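You operate a simulated robot arm through the tools that you are given. There is no shell and no other tool. Be economical: measure what you need, move in short steps, check, and stop when the job is done.

Carry out the task below with a simulated robot arm. There is one attempt and no reset: what you move stays moved.

TASK
Put the jar marked "honey" from the top of the table on the top of the blue stand and the jar marked "beans" in the grey flared bowl.
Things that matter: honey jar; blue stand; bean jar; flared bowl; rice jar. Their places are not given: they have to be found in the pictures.

It is judged by the outcome, as a careful person would: the job done as asked, and still so three seconds after it is handed in. It fails if anything else is knocked over, pushed out of place, dropped, spilled or broken.

THE ROBOT
A 6-joint arm with a two-finger parallel gripper, fixed in place. Base frame: the origin is at the foot of the arm, x ahead of it, y to its left, z up; the work surface is at about z = 760. Lengths are in mm, angles in rad, forces in N, time in s.
With the tool pointing down near the work surface it reaches from about 240 to 640 mm from the base axis. Its first joint turns from -1.152 to 1.152 rad. Payload 2.7 kg.
Tool frame: the origin (TCP) lies between the finger pads and is the grasp point; the fingertips stand 23 mm ahead of it; z points along the fingers, y is the line along which they close. The gripper opens to 94 mm. The fingers are 38 mm wide and 10 mm thick; the gripper's body (54 by 96 mm) begins 39 mm behind the TCP.
Orientation is that of the tool frame in the base frame, as a unit quaternion [x, y, z, w]. With the fingers straight down and closing along the base's y, the tool's x points along the base's -x, its y along +y and its z along -z.

THE INTERFACE
- The arm moves only by the tool send_rows. Its argument "targets" is a list of rows, each a list of 3 entries, a list of its own where there are three numbers: the shift along the base's x, y, z in mm, then the turn about the base's z in rad, then the closure in counts, from 0 (fully open) to 255 (shut). In form: [[[tx, ty, tz], twist, grip], ...]. A call has 1 to 10 rows; each row shifts and turns the commanded pose from where the row before left it. A row lasts 0.2 s, in which the tool goes at most 50 mm and 0.15 rad; a call with a longer step from one row to the next is refused whole, and so is a gripper value outside its range. A pose out of reach is approached as far as the arm can. The call stops where the force on the tool passes 40 N (or 10 N more than at its start, if that is more) or the arm is blocked; 0.2 s more then pass. The fingers move at their own pace (about 45 mm/s each) and stop on an object; they squeeze with about 35 N. The grip force told is the motor's: it shows also when the fingers shut on nothing. Time passes only in rows, and 0.2 s behind the last, so rows that do not move let the fingers close. It gives the time, the measured TCP pose, the force on the tool (base axes), the opening and the grip force at its end, in the units of the frame above (readings bear some noise), and new pictures: "pictures" is both (left out), scene, wrist or none.
- Cameras (640 x 400 px; columns grow to the right, rows downward): "scene" is fixed at [74.8, -432.3, 1403.7]; the picture's right is [0.77, -0.64, 0.00], its down [-0.37, -0.44, -0.82] and it looks along [0.53, 0.63, -0.57] (base axes); focal length 338 px, centre (320, 200). "wrist" rides on the gripper at [-39, 0, -44] in the tool frame; the picture's right is [0.00, -1.00, 0.00], its down [0.97, 0.00, -0.24] and it looks along [0.24, 0.00, 0.97] (tool axes); focal length 218 px, centre (320, 200).
- probe_pixels(camera, pixels): for up to 12 pixels [column, row] of the newest picture of that camera ("zoom" is the newest enlarged one), the place [x, y, z] in the base frame of the surface seen there, good to about 2 mm. No time passes.
- zoom(camera, box): a new picture of the part [left, top, right, bottom] of that camera's present view, enlarged. No time passes.
- hand_in(): hands the job in; it is judged then, once.

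Work in short steps. Measure before you move; look again where a grasp or a placing could have gone wrong, and mend it. You have 60 turns and 120 pictures in all, the two below and enlarged ones among them. Open the gripper and draw the arm clear of the work before you hand the job in, unless the task says otherwise; then end with one line.

The tools are called after "Call:" by a JSON object that holds its "op" and its "data". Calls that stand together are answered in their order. send_rows: Moves the arm, as the interface text tells. Its arguments: {"type":"object","properties":{"targets":{"type":"array","items":{"type":"array"}},"pictures":{"type":"string","enum":["both","scene","wrist","none"]}},"required":["targets"]} The other tools are called the same way: probe_pixels (camera, pixels) gives the place of the surface under pixels of a picture; zoom (camera, box) takes an enlarged picture of a part of a camera's view; hand_in () hands the job in.

At the start:

```text
t: 0.0
ee_pos: [395.8, 48.2, 1156.7]
orientation: [-0.001, 1.0, 0.0, -0.001]
force: [-0.9, -0.1, -0.4]
opening: 93.9
grip_force: 0.0
```

scene: 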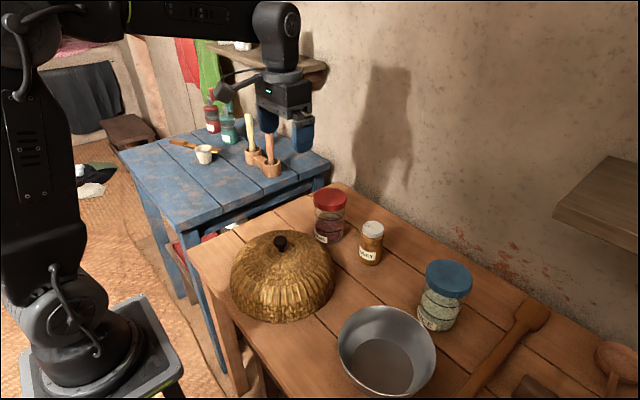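
wrist: 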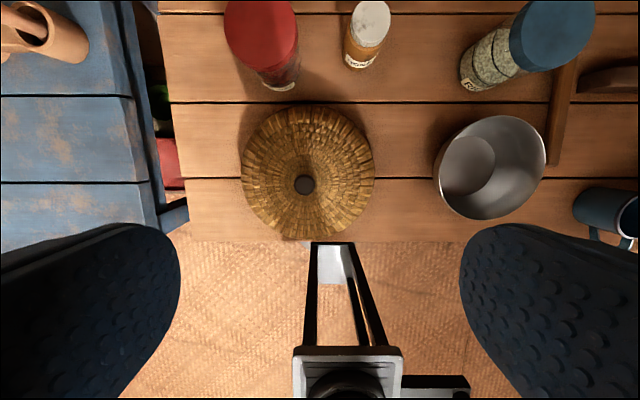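

The pictures show a red-lid jar, a white-lid jar (370,240), a blue-lid jar (445,290), a bowl (385,350) and a woven dome (282,275). I'll enlarge to read the labels and look for the blue stand.

Call:
{"op": "zoom", "data": {"camera": "scene", "box": [220, 170, 500, 345]}}

Call:
{"op": "zoom", "data": {"camera": "wrist", "box": [220, 0, 640, 262]}}

Call:
{"op": "zoom", "data": {"camera": "scene", "box": [100, 80, 340, 230]}}

Call:
{"op": "probe_pixels", "data": {"camera": "scene", "pixels": [[330, 195], [372, 228], [448, 272], [280, 242], [385, 360], [360, 335], [425, 335], [200, 200], [300, 165], [400, 275], [300, 215], [240, 290]]}}

```text
2.29 times, centred on (360, 258) of scene
```

zoom: 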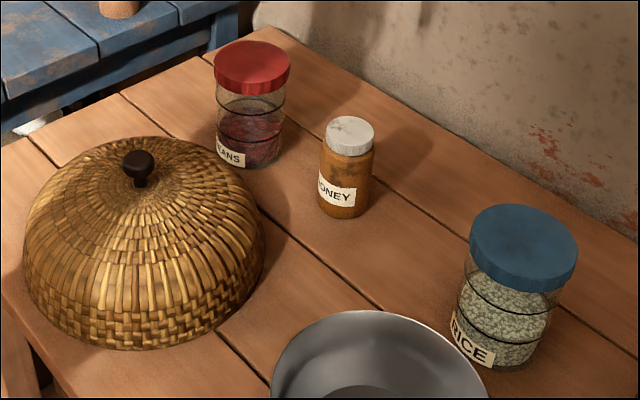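

```text
1.52 times, centred on (430, 131) of wrist
```

zoom: 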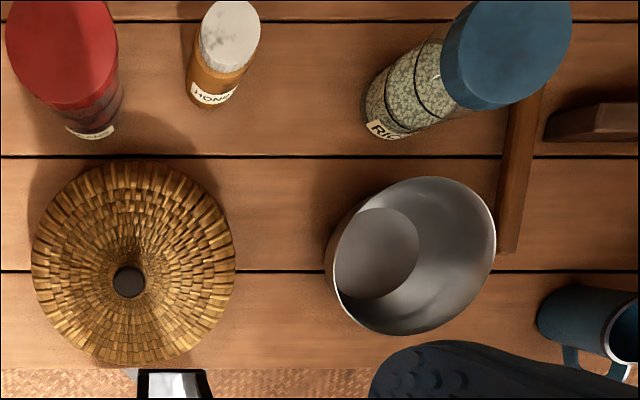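

```text
2.67 times, centred on (220, 155) of scene
```

zoom: 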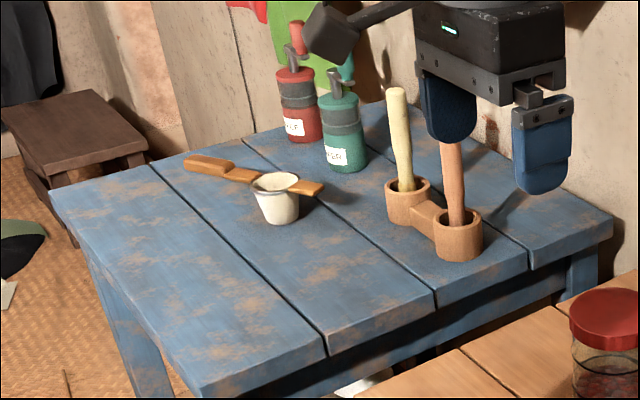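

```text
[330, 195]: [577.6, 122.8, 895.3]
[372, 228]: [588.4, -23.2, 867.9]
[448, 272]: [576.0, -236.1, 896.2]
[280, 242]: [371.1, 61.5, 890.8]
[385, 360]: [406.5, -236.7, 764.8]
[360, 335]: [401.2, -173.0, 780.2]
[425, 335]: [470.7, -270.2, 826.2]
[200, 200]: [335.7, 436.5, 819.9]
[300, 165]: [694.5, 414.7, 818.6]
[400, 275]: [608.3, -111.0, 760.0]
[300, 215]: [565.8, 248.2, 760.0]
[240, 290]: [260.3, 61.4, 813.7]
```

Labels: red lid = BEANS, white lid = HONEY, blue lid = RICE. The blue stand might be the blue table at left (z≈820), but something could be out of view to the right, so I move the arm that way to look.

Call:
{"op": "send_rows", "data": {"targets": [[[0, -50, 0], 0, 0], [[0, -50, 0], 0, 0], [[0, -50, 0], 0, 0], [[0, -50, 0], 0, 0], [[0, -50, 0], 0, 0], [[0, -50, 0], 0, 0], [[0, 0, 0], 0, 0]]}}

```text
t: 1.6
ee_pos: [394.0, -255.6, 1159.2]
orientation: [0.0, 1.0, 0.0, -0.001]
force: [0.6, 0.5, 0.6]
opening: 93.9
grip_force: 0.1
```

scene: 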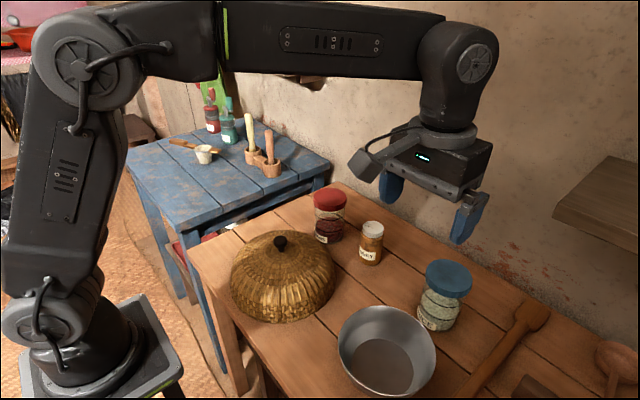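
wrist: 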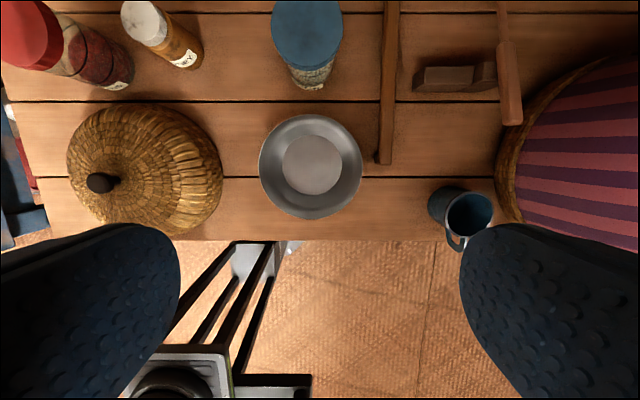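

Nothing blue and stand-like to the right (only a mug and a basket). I now look over the left side with the wrist camera.

Call:
{"op": "send_rows", "data": {"targets": [[[0, 50, 0], 0, 0], [[0, 50, 0], 0, 0], [[0, 50, 0], 0, 0], [[0, 50, 0], 0, 0], [[0, 50, 0], 0, 0], [[0, 50, 0], 0, 0], [[0, 50, 0], 0, 0], [[0, 50, 0], 0, 0], [[0, 50, 0], 0, 0], [[0, 50, 0], 0, 0]], "pictures": "none"}}

Call:
{"op": "send_rows", "data": {"targets": [[[0, 50, 0], 0, 0], [[0, 50, 0], 0, 0], [[0, 0, 0], 0, 0]]}}

```text
t: 3.8
ee_pos: [396.9, 249.0, 1157.6]
orientation: [0.0, 1.0, 0.0, 0.0]
force: [0.0, 1.0, -0.6]
opening: 94.1
grip_force: 0.1
```

```text
t: 4.6
ee_pos: [397.9, 348.0, 1155.8]
orientation: [-0.001, 1.0, 0.0, 0.0]
force: [0.2, -0.1, -0.4]
opening: 94.1
grip_force: 0.1
```

scene: 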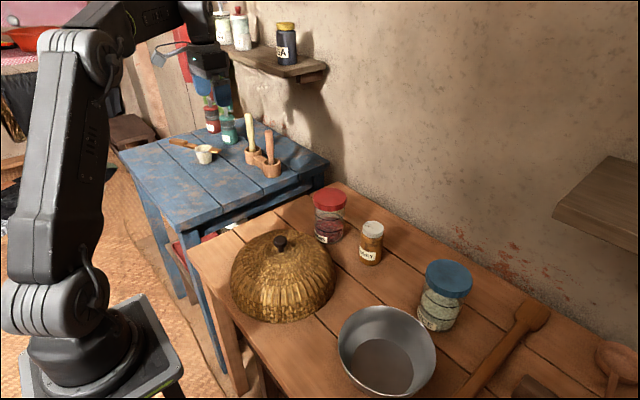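
wrist: 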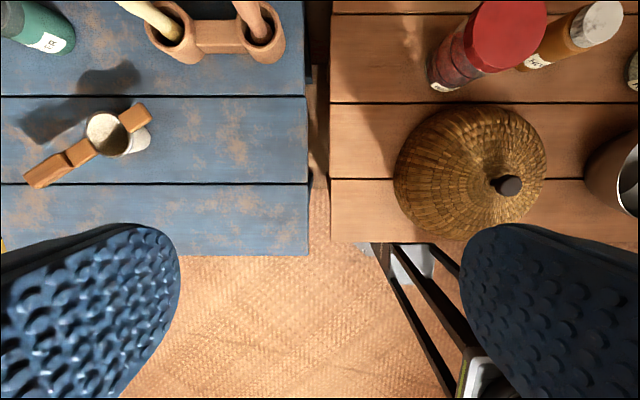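

The blue table with clear top (z≈820) is the only blue stand. I measure the clear spot on it, the jars and the bowl.

Call:
{"op": "probe_pixels", "data": {"camera": "wrist", "pixels": [[230, 140], [230, 210], [302, 140], [302, 75], [302, 250], [335, 140], [150, 135], [267, 55]]}}

Call:
{"op": "zoom", "data": {"camera": "scene", "box": [290, 170, 410, 245]}}

```text
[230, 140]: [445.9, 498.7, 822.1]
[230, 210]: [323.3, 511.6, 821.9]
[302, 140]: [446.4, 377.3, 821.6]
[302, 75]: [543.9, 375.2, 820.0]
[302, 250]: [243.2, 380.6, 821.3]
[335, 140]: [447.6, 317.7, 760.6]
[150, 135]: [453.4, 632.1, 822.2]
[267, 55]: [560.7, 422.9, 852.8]
```

```text
5.33 times, centred on (350, 208) of scene
```

zoom: 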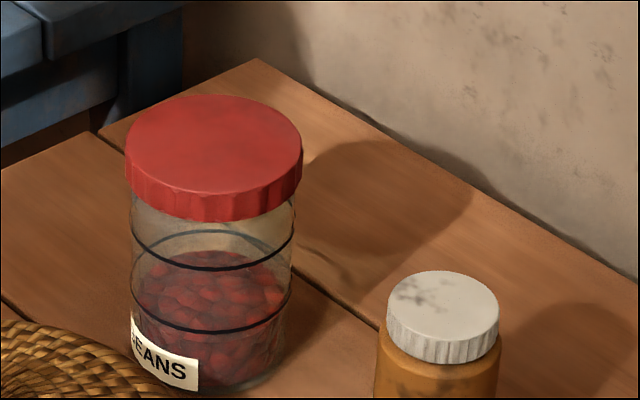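

Call:
{"op": "probe_pixels", "data": {"camera": "zoom", "pixels": [[128, 160], [299, 160], [213, 97], [213, 190], [213, 145], [389, 313], [497, 313], [443, 273], [443, 336], [443, 305]]}}

Call:
{"op": "zoom", "data": {"camera": "scene", "box": [320, 225, 480, 400]}}

```text
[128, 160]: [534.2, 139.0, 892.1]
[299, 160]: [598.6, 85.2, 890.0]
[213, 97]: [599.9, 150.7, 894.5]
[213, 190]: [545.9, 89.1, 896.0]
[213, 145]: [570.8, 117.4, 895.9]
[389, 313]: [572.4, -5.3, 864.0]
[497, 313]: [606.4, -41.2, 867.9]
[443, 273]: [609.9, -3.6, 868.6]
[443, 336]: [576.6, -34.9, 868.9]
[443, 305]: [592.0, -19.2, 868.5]
```

```text
2.29 times, centred on (400, 312) of scene
```

zoom: 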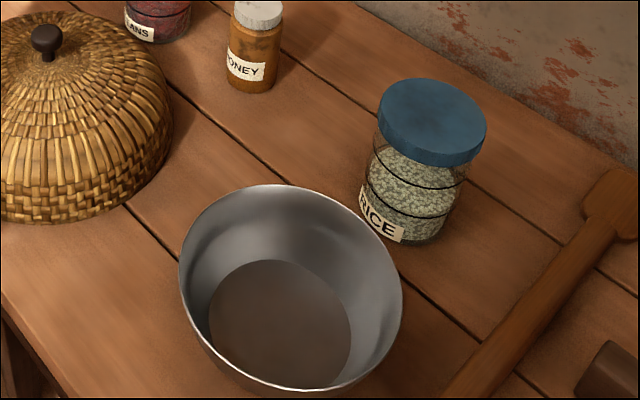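

Call:
{"op": "probe_pixels", "data": {"camera": "zoom", "pixels": [[180, 260], [402, 290], [275, 185], [275, 388], [210, 320], [350, 320], [280, 261], [280, 386], [280, 325], [380, 118], [487, 125], [432, 82]]}}

Call:
{"op": "probe_pixels", "data": {"camera": "scene", "pixels": [[400, 180], [450, 210], [500, 240], [412, 290], [470, 290], [448, 291], [282, 237], [380, 130]]}}

```text
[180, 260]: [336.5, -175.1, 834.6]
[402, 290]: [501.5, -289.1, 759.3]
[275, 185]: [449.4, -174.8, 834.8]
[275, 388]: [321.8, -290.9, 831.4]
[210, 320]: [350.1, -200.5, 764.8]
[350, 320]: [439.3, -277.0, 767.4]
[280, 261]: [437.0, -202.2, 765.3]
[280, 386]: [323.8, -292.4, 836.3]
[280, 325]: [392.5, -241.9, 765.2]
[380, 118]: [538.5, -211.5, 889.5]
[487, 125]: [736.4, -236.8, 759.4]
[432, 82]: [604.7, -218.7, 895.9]
```

```text
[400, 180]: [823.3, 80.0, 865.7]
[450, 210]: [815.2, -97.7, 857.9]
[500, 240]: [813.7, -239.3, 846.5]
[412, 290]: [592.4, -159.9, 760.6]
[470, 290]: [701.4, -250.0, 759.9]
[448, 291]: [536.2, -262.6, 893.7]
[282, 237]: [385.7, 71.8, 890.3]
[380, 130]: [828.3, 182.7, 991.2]
```

Honey jar: centre ≈(593,-19.5), Ø46, top z 868. Bean jar: centre ≈(573,120), Ø83, top 895. Bowl: centre ≈(391,-236), rim z 835, floor 765, floor radius ≈58. I move above the honey jar first, staying high.

Call:
{"op": "send_rows", "data": {"targets": [[[15, -41, -20], 0, 0], [[15, -41, -20], 0, 0], [[15, -41, -20], 0, 0], [[15, -41, -20], 0, 0], [[15, -41, -20], 0, 0], [[15, -41, -20], 0, 0], [[15, -41, -20], 0, 0], [[15, -41, -20], 0, 0], [[15, -40, -20], 0, 0], [[0, 0, 0], 0, 0]], "pictures": "none"}}

Call:
{"op": "send_rows", "data": {"targets": [[[30, 0, -10], 0, 0], [[20, 0, -16], 0, 0], [[0, 0, 0], 0, 0]]}}

```text
t: 6.8
ee_pos: [532.8, -20.2, 976.1]
orientation: [0.0, 1.0, 0.001, 0.001]
force: [-0.4, 0.4, 0.5]
opening: 94.0
grip_force: 0.0
```

```text
t: 7.6
ee_pos: [582.4, -20.3, 952.2]
orientation: [0.0, 1.0, 0.0, 0.0]
force: [-0.5, 0.0, 0.9]
opening: 93.9
grip_force: 0.1
```

scene: 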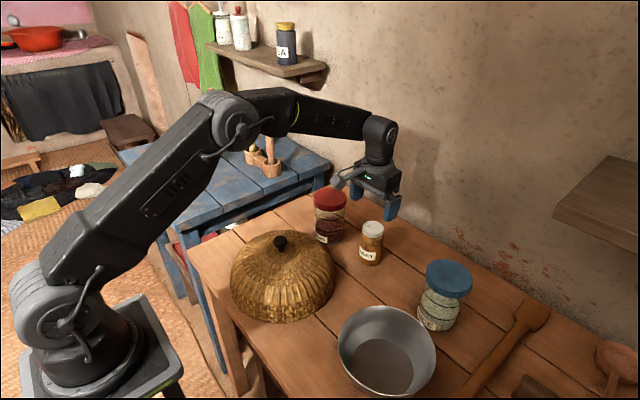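
wrist: 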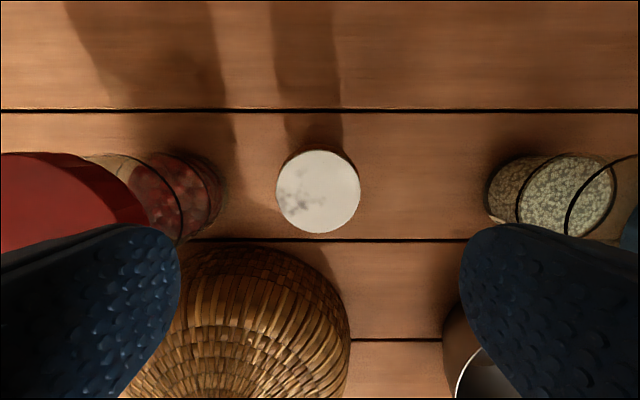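

Call:
{"op": "probe_pixels", "data": {"camera": "wrist", "pixels": [[318, 190], [279, 191], [358, 191], [318, 153], [318, 229], [130, 205], [40, 200]]}}

```text
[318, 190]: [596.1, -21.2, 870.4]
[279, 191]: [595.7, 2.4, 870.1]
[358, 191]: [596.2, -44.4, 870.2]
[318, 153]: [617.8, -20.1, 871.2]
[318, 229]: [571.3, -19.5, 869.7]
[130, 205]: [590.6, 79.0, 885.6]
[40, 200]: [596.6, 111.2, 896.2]
```

The honey lid centre is (594.5,-21). I descend to z≈840 around it and close.

Call:
{"op": "send_rows", "data": {"targets": [[[12, -1, -10], 0, 0], [[0, 0, -35], 0, 0], [[0, 0, -35], 0, 0], [[0, 0, -32], 0, 0], [[0, 0, 0], 0, 0], [[0, 0, 0], 0, 255], [[0, 0, 0], 0, 255], [[0, 0, 0], 0, 255], [[0, 0, 0], 0, 255]]}}

```text
t: 9.6
ee_pos: [592.8, -22.5, 837.1]
orientation: [0.0, 1.0, 0.0, 0.0]
force: [-0.8, -0.2, -0.4]
opening: 57.0
grip_force: 35.0
```

scene: 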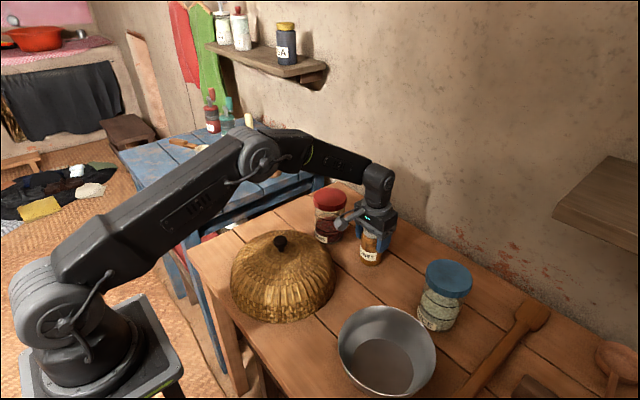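
wrist: 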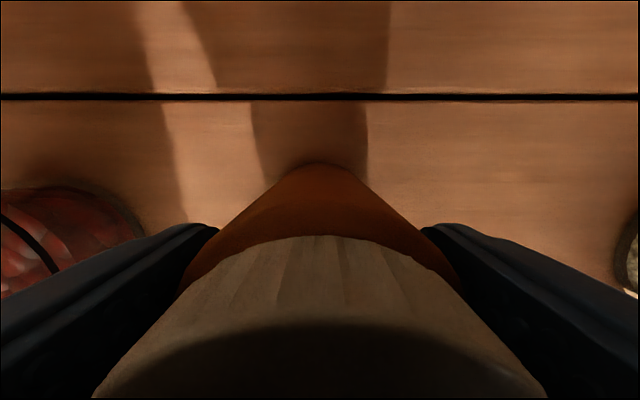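

The opening reads 57 with 35 N, so I let the fingers settle before lifting.

Call:
{"op": "send_rows", "data": {"targets": [[[0, 0, 0], 0, 255], [[0, 0, 0], 0, 255], [[0, 0, 10], 0, 255], [[0, 0, 10], 0, 255]]}}

```text
t: 10.6
ee_pos: [594.2, -22.0, 859.0]
orientation: [0.0, 1.0, 0.0, 0.0]
force: [0.1, 0.0, -1.1]
opening: 57.4
grip_force: 34.9
```

scene: 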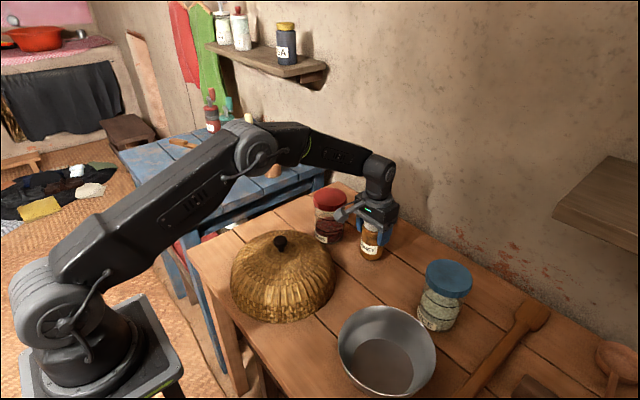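
wrist: 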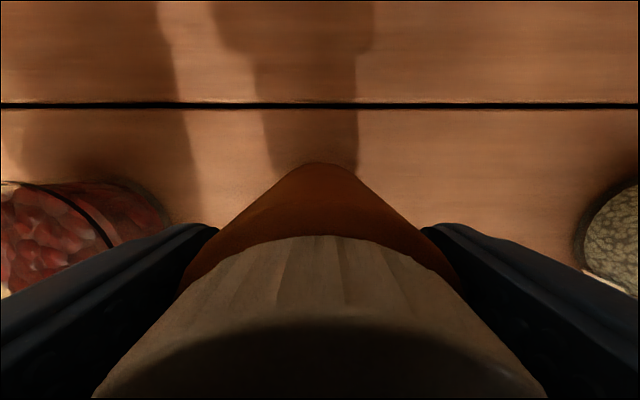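

The jar is held and lifted. I raise it to z≈1060, then carry it over toward (390,430).

Call:
{"op": "send_rows", "data": {"targets": [[[0, 0, 40], 0, 255], [[0, 0, 40], 0, 255], [[0, 0, 40], 0, 255], [[-10, 0, 40], 0, 255], [[-20, 10, 40], 0, 255], [[-25, 30, 0], 0, 255], [[-25, 35, 0], 0, 255], [[-25, 35, 0], 0, 255], [[-25, 35, 0], 0, 255], [[-25, 35, 0], 0, 255]], "pictures": "none"}}

Call:
{"op": "send_rows", "data": {"targets": [[[-20, 40, 0], 0, 255], [[-20, 40, 0], 0, 255], [[-10, 40, 0], 0, 255], [[0, 40, 0], 0, 255], [[0, 40, 0], 0, 255], [[0, 40, 0], 0, 255], [[0, 32, 0], 0, 255], [[0, 0, -40], 0, 255], [[0, 0, -40], 0, 255], [[0, 0, 0], 0, 255]]}}

```text
t: 12.8
ee_pos: [438.4, 156.2, 1058.2]
orientation: [0.001, 1.0, 0.001, -0.001]
force: [-0.5, 0.8, -1.4]
opening: 57.2
grip_force: 35.1
```

```text
t: 15.0
ee_pos: [391.1, 428.1, 980.1]
orientation: [0.0, 1.0, 0.0, 0.0]
force: [-0.5, 0.8, -0.6]
opening: 57.0
grip_force: 35.0
```

scene: 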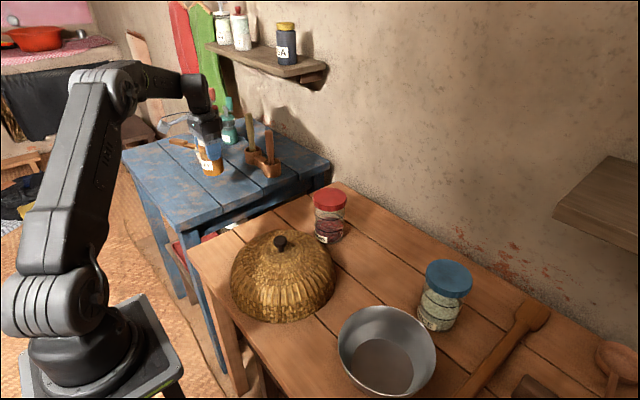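
wrist: 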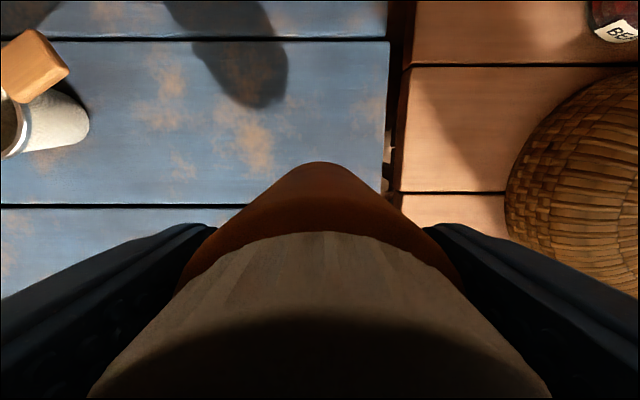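

The board gap lies near x≈368, so I shift +25 in x to set the jar wholly on one board, then lower until it is just above the surface.

Call:
{"op": "send_rows", "data": {"targets": [[[25, 0, 0], 0, 255], [[0, 0, -30], 0, 255], [[0, 0, -30], 0, 255], [[0, 0, -14], 0, 255], [[0, 0, 0], 0, 255]]}}

```text
t: 16.2
ee_pos: [413.9, 429.5, 903.9]
orientation: [-0.001, 1.0, 0.0, 0.0]
force: [0.1, -0.2, -1.8]
opening: 57.3
grip_force: 35.3
```

scene: 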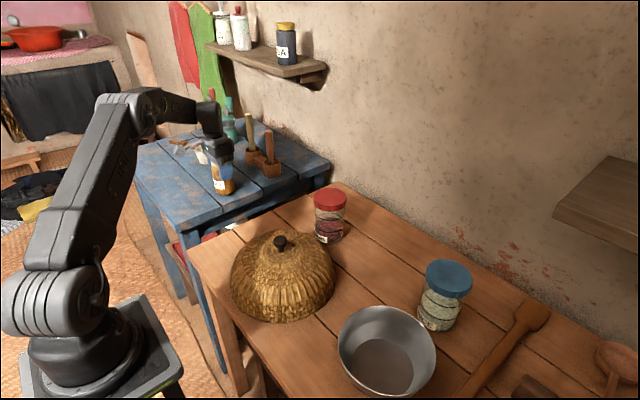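
wrist: 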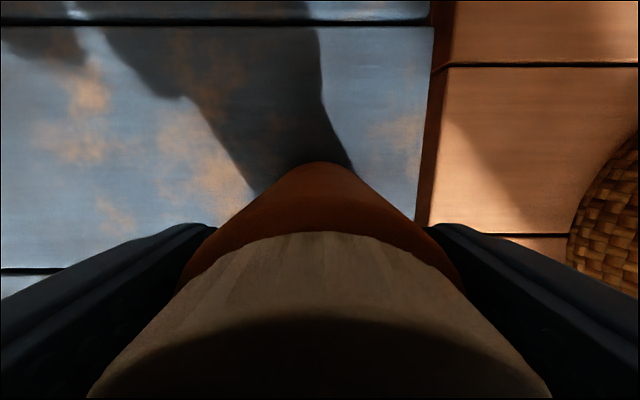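

Close to contact; I creep down in 2 mm steps watching the force.

Call:
{"op": "send_rows", "data": {"targets": [[[0, 0, -2], 0, 255], [[0, 0, -1], 0, 255], [[0, 0, -1], 0, 255], [[0, 0, 0], 0, 255]], "pictures": "none"}}

```text
t: 17.2
ee_pos: [413.6, 430.0, 901.3]
orientation: [0.0, 1.0, 0.0, 0.0]
force: [0.4, -0.5, -1.7]
opening: 57.6
grip_force: 35.2
```

Call:
{"op": "send_rows", "data": {"targets": [[[0, 0, -1], 0, 255], [[0, 0, -1], 0, 255], [[0, 0, 0], 0, 255]], "pictures": "scene"}}

Call:
{"op": "zoom", "data": {"camera": "scene", "box": [180, 130, 276, 205]}}

```text
t: 18.0
ee_pos: [412.7, 431.3, 898.4]
orientation: [0.0, 1.0, 0.001, 0.0]
force: [0.0, 0.8, -2.2]
opening: 57.1
grip_force: 35.4
```

scene: 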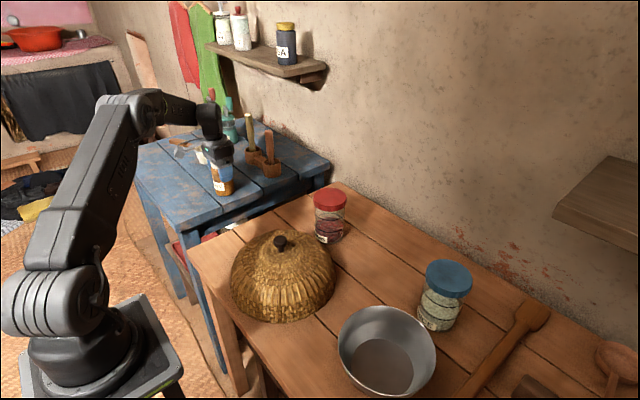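

```text
5.33 times, centred on (228, 168) of scene
```

zoom: 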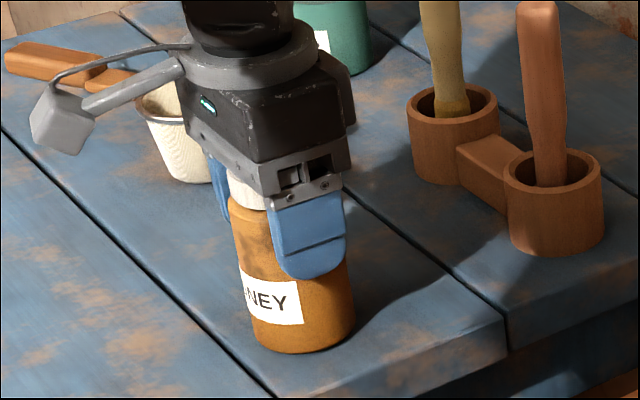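

Call:
{"op": "send_rows", "data": {"targets": [[[0, 0, -1], 0, 255], [[0, 0, -1], 0, 255], [[0, 0, 0], 0, 255]], "pictures": "none"}}

```text
t: 18.8
ee_pos: [413.3, 430.1, 897.9]
orientation: [0.001, 1.0, 0.0, 0.0]
force: [-1.5, -0.9, 4.2]
opening: 57.1
grip_force: 34.6
```

The force turned to +4 N: the jar is on the stand. I open and rise straight up.

Call:
{"op": "send_rows", "data": {"targets": [[[0, 0, 0], 0, 0], [[0, 0, 0], 0, 0], [[0, 0, 0], 0, 0], [[0, 0, 0], 0, 0], [[0, 0, 0], 0, 0], [[0, 0, 20], 0, 0], [[0, 0, 40], 0, 0], [[0, 0, 40], 0, 0], [[0, 0, 40], 0, 0], [[0, 0, 20], 0, 0]]}}

Call:
{"op": "zoom", "data": {"camera": "scene", "box": [180, 130, 276, 205]}}

```text
t: 21.0
ee_pos: [412.2, 429.2, 1057.2]
orientation: [0.0, 1.0, 0.0, 0.0]
force: [0.0, 0.1, 0.0]
opening: 94.0
grip_force: 0.1
```

scene: 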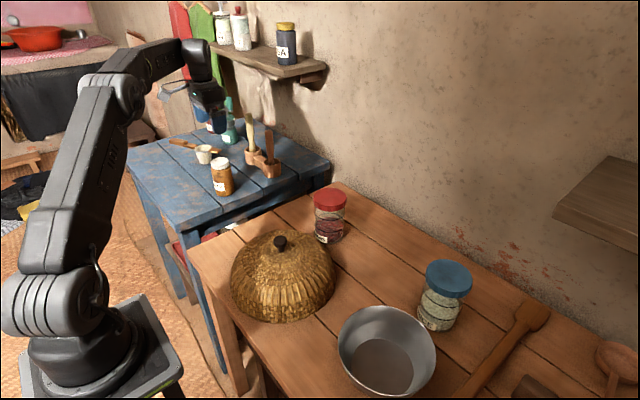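
wrist: 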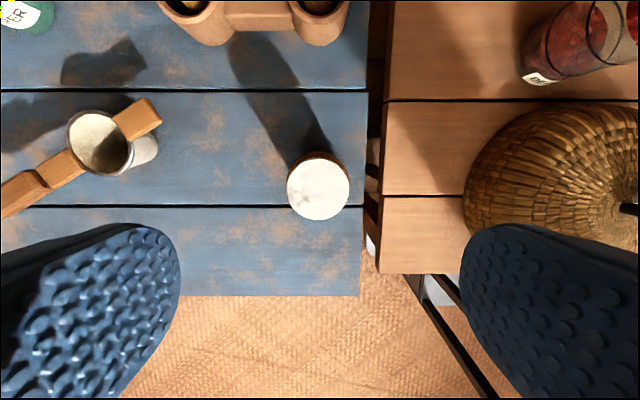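

```text
5.33 times, centred on (228, 168) of scene
```

zoom: 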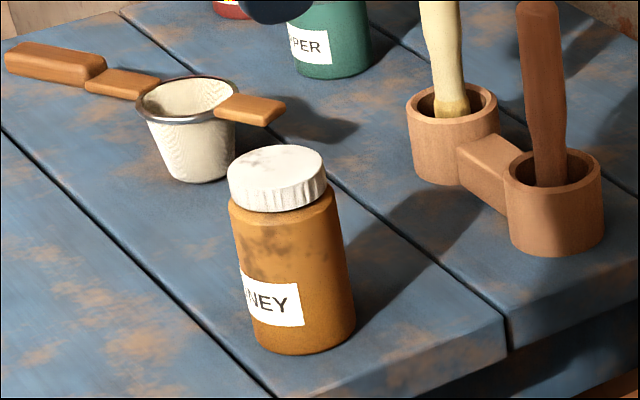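

Honey jar stands upright on the blue stand. Now I move above the bean jar.

Call:
{"op": "send_rows", "data": {"targets": [[[0, -45, 0], 0, 0], [[0, -45, 0], 0, 0], [[0, -45, 0], 0, 0], [[0, -45, 0], 0, 0], [[25, -40, 0], 0, 0], [[25, -40, 0], 0, 0], [[30, -30, -10], 0, 0], [[30, -19, -20], 0, 0], [[35, 0, -30], 0, 0], [[0, 0, -20], 0, 0]], "pictures": "none"}}

Call:
{"op": "send_rows", "data": {"targets": [[[0, 0, -5], 0, 0], [[0, 0, 0], 0, 0]]}}

```text
t: 23.2
ee_pos: [560.1, 121.3, 978.0]
orientation: [0.0, 1.0, 0.0, 0.0]
force: [-0.1, 0.0, 1.2]
opening: 94.1
grip_force: 0.1
```

```text
t: 23.8
ee_pos: [558.1, 122.1, 973.1]
orientation: [0.0, 1.0, 0.0, 0.0]
force: [0.1, 0.0, -0.6]
opening: 94.2
grip_force: 0.1
```

scene: 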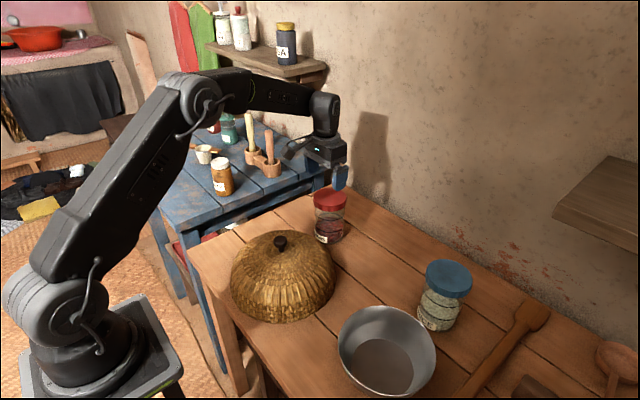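
wrist: 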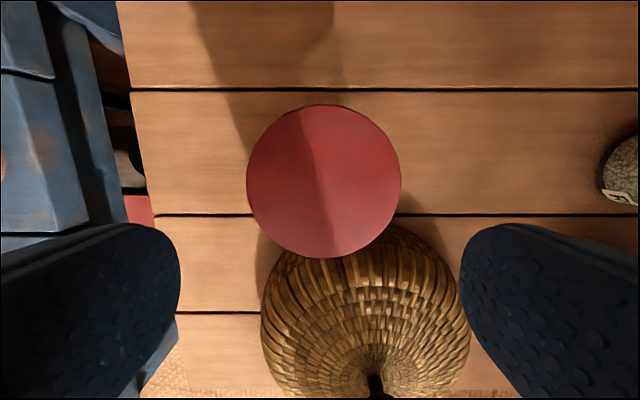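

Call:
{"op": "probe_pixels", "data": {"camera": "wrist", "pixels": [[248, 178], [251, 178], [396, 178], [399, 178], [323, 108], [323, 255], [323, 180], [250, 190], [397, 190]]}}

```text
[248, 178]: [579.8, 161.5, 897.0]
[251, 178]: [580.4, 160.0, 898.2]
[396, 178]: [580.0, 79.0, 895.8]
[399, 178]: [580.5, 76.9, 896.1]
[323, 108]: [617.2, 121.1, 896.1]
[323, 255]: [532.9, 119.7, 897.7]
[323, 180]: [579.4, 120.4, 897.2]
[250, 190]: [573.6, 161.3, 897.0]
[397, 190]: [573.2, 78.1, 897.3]
```

Lid centre ≈(575,119.5), Ø85, leaving ~4.5 mm per side. I centre over it and stop with the tips just above the lid to check.

Call:
{"op": "send_rows", "data": {"targets": [[[16, -2, 0], 0, 0], [[0, 0, -30], 0, 0], [[0, 0, -10], 0, 0], [[0, 0, 0], 0, 0], [[0, 0, 0], 0, 0]]}}

```text
t: 25.0
ee_pos: [574.6, 119.7, 931.6]
orientation: [0.0, 1.0, 0.0, 0.0]
force: [0.4, 0.3, 0.9]
opening: 93.9
grip_force: 0.0
```

scene: 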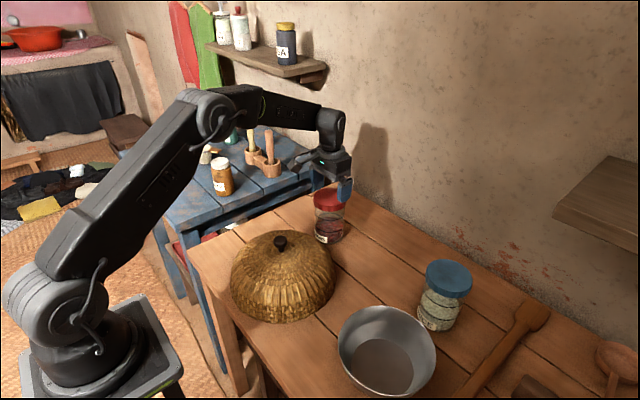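
wrist: 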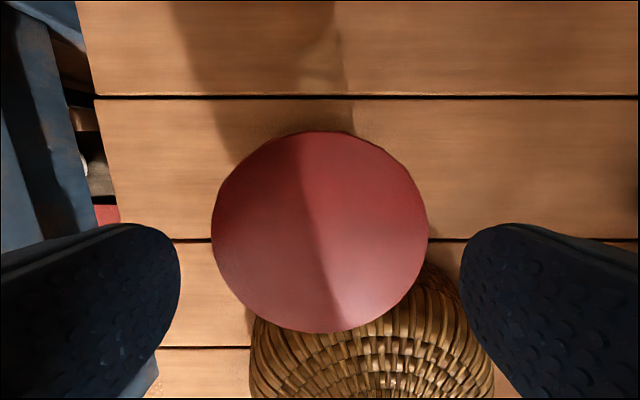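

Call:
{"op": "probe_pixels", "data": {"camera": "wrist", "pixels": [[320, 135], [320, 330], [320, 232], [214, 232], [425, 232]]}}

```text
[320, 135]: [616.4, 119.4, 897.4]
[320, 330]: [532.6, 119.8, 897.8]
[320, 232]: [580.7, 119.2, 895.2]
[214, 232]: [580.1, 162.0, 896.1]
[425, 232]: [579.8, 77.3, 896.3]
```

Centred exactly (574.5,119.6). Descend to z≈869 and close.

Call:
{"op": "send_rows", "data": {"targets": [[[0, 0, -15], 0, 0], [[0, 0, -15], 0, 0], [[0, 0, -15], 0, 0], [[0, 0, -16], 0, 0], [[0, 0, 0], 0, 0], [[0, 0, 0], 0, 255], [[0, 0, 0], 0, 255], [[0, 0, 0], 0, 255]]}}

```text
t: 26.8
ee_pos: [572.6, 119.6, 871.2]
orientation: [-0.001, 1.0, 0.0, -0.001]
force: [-0.4, 0.5, -2.3]
opening: 92.4
grip_force: 34.5
```

scene: 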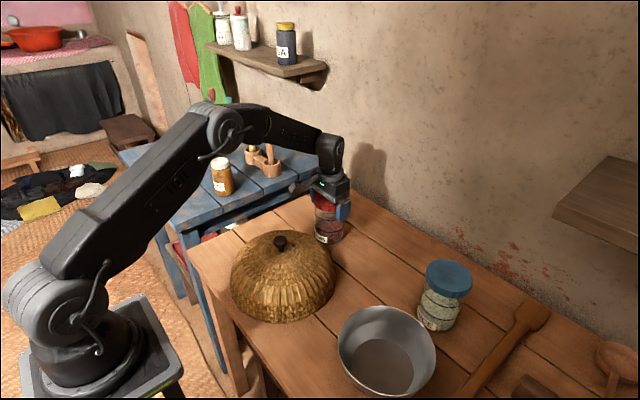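
wrist: 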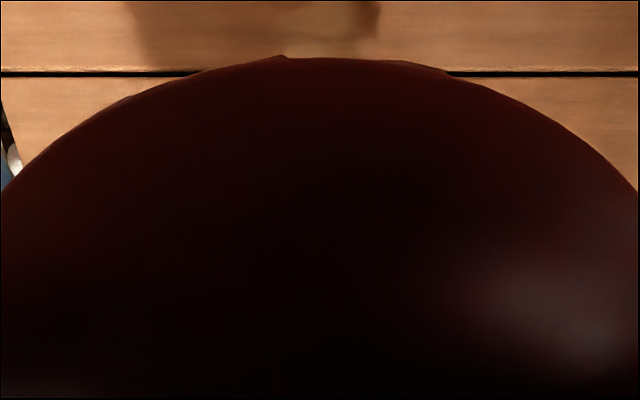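

The fingers hold at 92.4 mm with 34.5 N. I lift slightly to test.

Call:
{"op": "send_rows", "data": {"targets": [[[0, 0, 0], 0, 255], [[0, 0, 0], 0, 255], [[0, 0, 8], 0, 255], [[0, 0, 10], 0, 255], [[0, 0, 12], 0, 255], [[0, 0, 0], 0, 255]], "pictures": "scene"}}

Call:
{"op": "zoom", "data": {"camera": "scene", "box": [280, 150, 376, 255]}}

```text
t: 28.2
ee_pos: [572.9, 119.9, 901.5]
orientation: [0.0, 1.0, 0.001, 0.0]
force: [-0.2, 0.1, -3.3]
opening: 92.6
grip_force: 35.3
```

scene: 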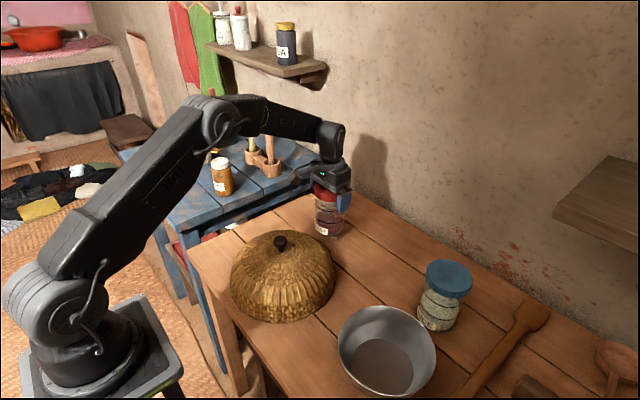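

```text
3.81 times, centred on (328, 202) of scene
```

zoom: 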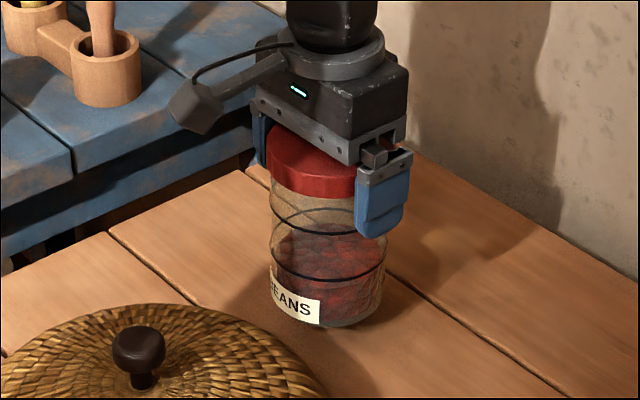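

The whole jar is lifted straight (bottom ≈111 mm below TCP). I raise to z≈1070 and carry over the bowl.

Call:
{"op": "send_rows", "data": {"targets": [[[0, 0, 35], 0, 255], [[0, 0, 45], 0, 255], [[0, 0, 45], 0, 255], [[0, 0, 35], 0, 255], [[-10, -20, 10], 0, 255], [[-17, -33, 0], 0, 255], [[-17, -33, 0], 0, 255], [[-17, -33, 0], 0, 255], [[-17, -33, 0], 0, 255], [[-17, -33, 0], 0, 255]], "pictures": "none"}}

Call:
{"op": "send_rows", "data": {"targets": [[[-17, -33, 0], 0, 255], [[-17, -33, 0], 0, 255], [[-17, -33, 0], 0, 255], [[-17, -33, 0], 0, 255], [[-17, -33, 0], 0, 255], [[-2, -6, 0], 0, 255], [[0, 0, 0], 0, 255], [[0, 0, 0], 0, 255]]}}

```text
t: 30.4
ee_pos: [479.1, -67.3, 1071.4]
orientation: [0.0, 1.0, 0.0, -0.001]
force: [0.9, 0.6, -3.7]
opening: 92.7
grip_force: 34.8
```

```text
t: 32.2
ee_pos: [394.2, -237.2, 1071.9]
orientation: [0.0, 1.0, 0.0, 0.0]
force: [-0.2, 0.2, -3.6]
opening: 92.4
grip_force: 34.5
```

scene: 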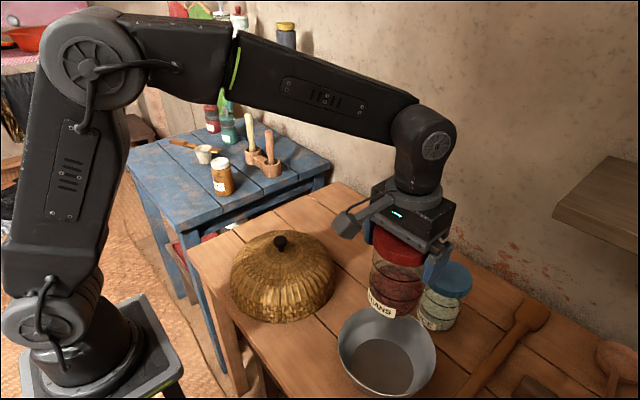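
wrist: 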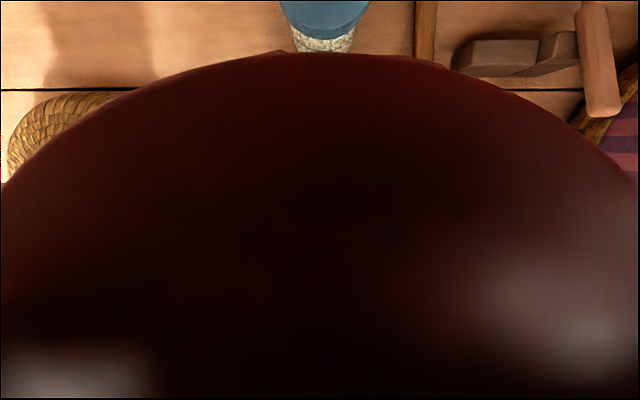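

Circle fit of the rim points gives bowl centre ≈(393,-239.5). I nudge y by -2, lower to z≈905 (jar bottom ~30 above floor), and look.

Call:
{"op": "send_rows", "data": {"targets": [[[0, -2, -35], 0, 255], [[0, 0, -40], 0, 255], [[0, 0, -40], 0, 255], [[0, 0, -30], 0, 255], [[0, 0, -20], 0, 255], [[0, 0, 0], 0, 255]], "pictures": "scene"}}

Call:
{"op": "zoom", "data": {"camera": "scene", "box": [320, 225, 480, 400]}}

```text
t: 33.6
ee_pos: [394.1, -238.7, 903.2]
orientation: [0.001, 1.0, 0.0, 0.0]
force: [-0.1, 0.3, -3.6]
opening: 92.4
grip_force: 34.9
```

scene: 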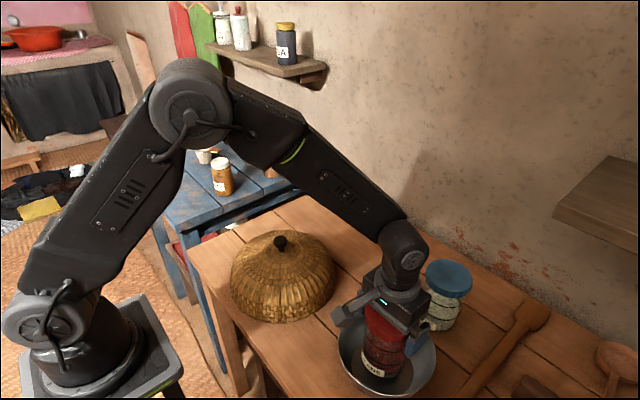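

```text
2.29 times, centred on (400, 312) of scene
```

zoom: 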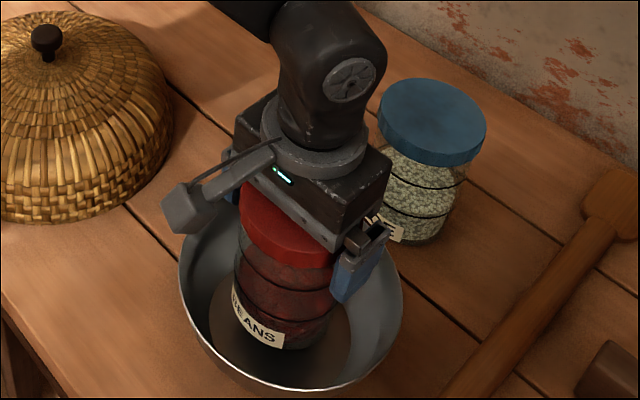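

Well centred in the bowl. I lower slowly toward the floor (expected contact at TCP z≈876).

Call:
{"op": "send_rows", "data": {"targets": [[[0, 0, -10], 0, 255], [[0, 0, -8], 0, 255], [[0, 0, -4], 0, 255], [[0, 0, -2], 0, 255], [[0, 0, -1], 0, 255], [[0, 0, 0], 0, 255]], "pictures": "none"}}

```text
t: 35.0
ee_pos: [393.3, -237.8, 880.9]
orientation: [0.001, 1.0, 0.0, 0.0]
force: [-1.2, 0.0, -3.4]
opening: 92.4
grip_force: 34.9
```

Call:
{"op": "send_rows", "data": {"targets": [[[0, 0, -1], 0, 255], [[0, 0, -1], 0, 255], [[0, 0, -1], 0, 255], [[0, 0, 0], 0, 255]], "pictures": "none"}}

```text
t: 36.0
ee_pos: [392.8, -238.9, 877.9]
orientation: [0.0, 1.0, 0.0, 0.0]
force: [0.1, -0.4, -3.6]
opening: 92.6
grip_force: 35.1
```

Call:
{"op": "send_rows", "data": {"targets": [[[0, 0, -1], 0, 255], [[0, 0, -1], 0, 255], [[0, 0, 0], 0, 255]], "pictures": "none"}}

```text
t: 36.8
ee_pos: [393.2, -238.5, 875.1]
orientation: [0.0, 1.0, 0.0, 0.0]
force: [0.1, -0.1, -4.2]
opening: 92.5
grip_force: 34.7
```

Call:
{"op": "send_rows", "data": {"targets": [[[0, 0, -1], 0, 255], [[0, 0, -1], 0, 255], [[0, 0, 0], 0, 255]], "pictures": "none"}}

```text
t: 37.6
ee_pos: [392.9, -239.2, 875.5]
orientation: [0.001, 1.0, 0.0, 0.001]
force: [-0.8, 0.9, 9.1]
opening: 92.7
grip_force: 34.8
```

Contact (+9 N). I open, wait, and rise slowly at first because the side clearance is small.

Call:
{"op": "send_rows", "data": {"targets": [[[0, 0, 0], 0, 0], [[0, 0, 0], 0, 0], [[0, 0, 0], 0, 0], [[0, 0, 4], 0, 0], [[0, 0, 6], 0, 0], [[0, 0, 10], 0, 0], [[0, 0, 15], 0, 0], [[0, 0, 20], 0, 0]]}}

```text
t: 39.4
ee_pos: [393.9, -238.7, 929.3]
orientation: [-0.001, 1.0, 0.0, 0.0]
force: [0.7, 0.4, -0.1]
opening: 94.1
grip_force: 0.1
```

scene: 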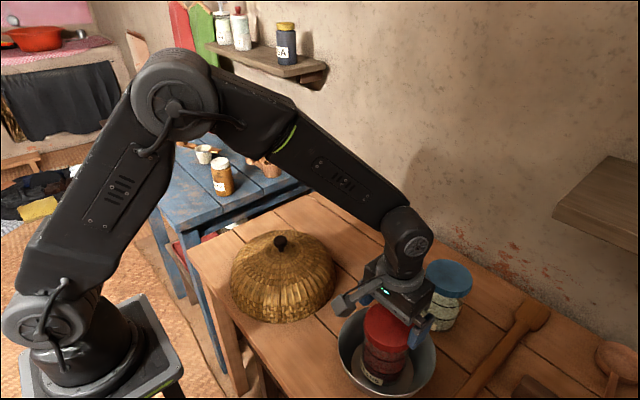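
wrist: 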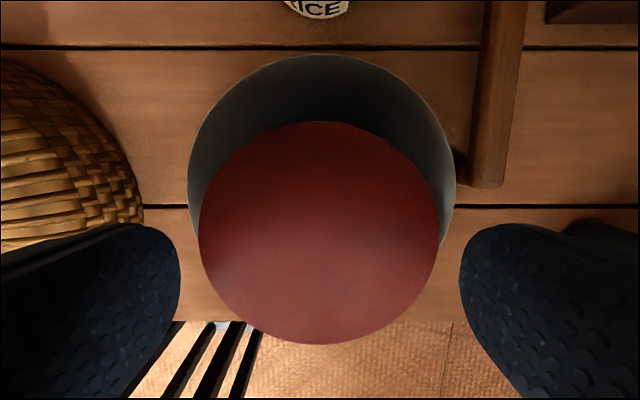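

The bean jar stands upright in the bowl, released. I raise the arm clear and look once more.

Call:
{"op": "send_rows", "data": {"targets": [[[0, 0, 40], 0, 0], [[0, 0, 45], 0, 0], [[0, 0, 45], 0, 0], [[0, 0, 45], 0, 0], [[0, 45, 20], 0, 0], [[0, 50, 0], 0, 0], [[0, 50, 0], 0, 0], [[0, 50, 0], 0, 0], [[0, 40, 0], 0, 0], [[0, 0, 0], 0, 0]]}}

Call:
{"op": "zoom", "data": {"camera": "scene", "box": [180, 130, 500, 400]}}

```text
t: 41.6
ee_pos: [392.9, -4.7, 1122.3]
orientation: [0.0, 1.0, 0.0, 0.001]
force: [0.5, 0.0, 0.1]
opening: 94.1
grip_force: 0.0
```

scene: 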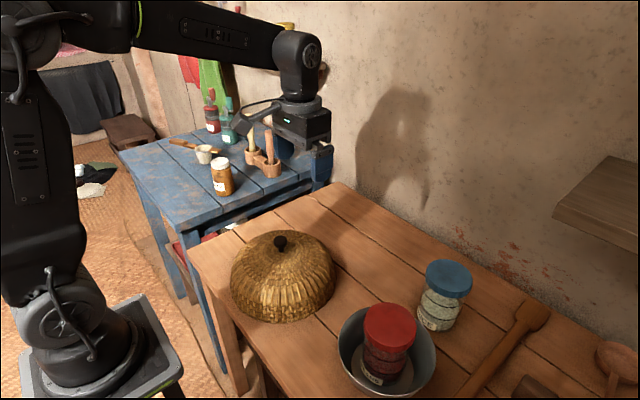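
wrist: 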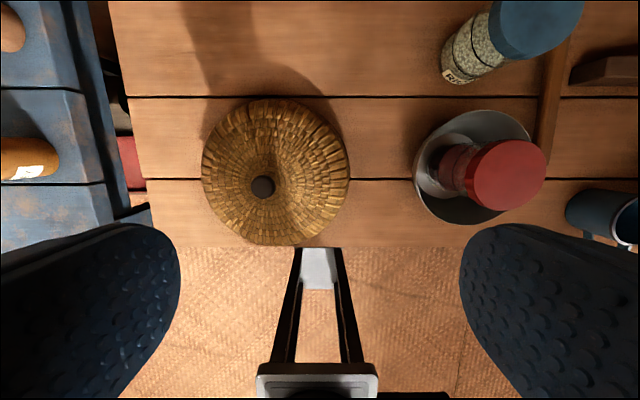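

```text
1.48 times, centred on (340, 265) of scene
```

zoom: 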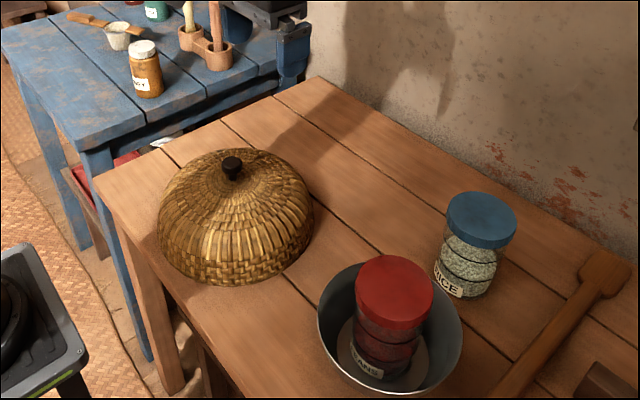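

Both jars stand where asked, nothing else has moved, and the arm is clear with the gripper open, so I hand in.

Call:
{"op": "hand_in", "data": {}}

```text
The job is handed in.
```

The honey jar is upright on the blue stand and the bean jar is upright in the grey flared bowl. I took the blue table on the left to be the stand, since no other blue stand was in view. Nothing else was disturbed as far as the pictures show.
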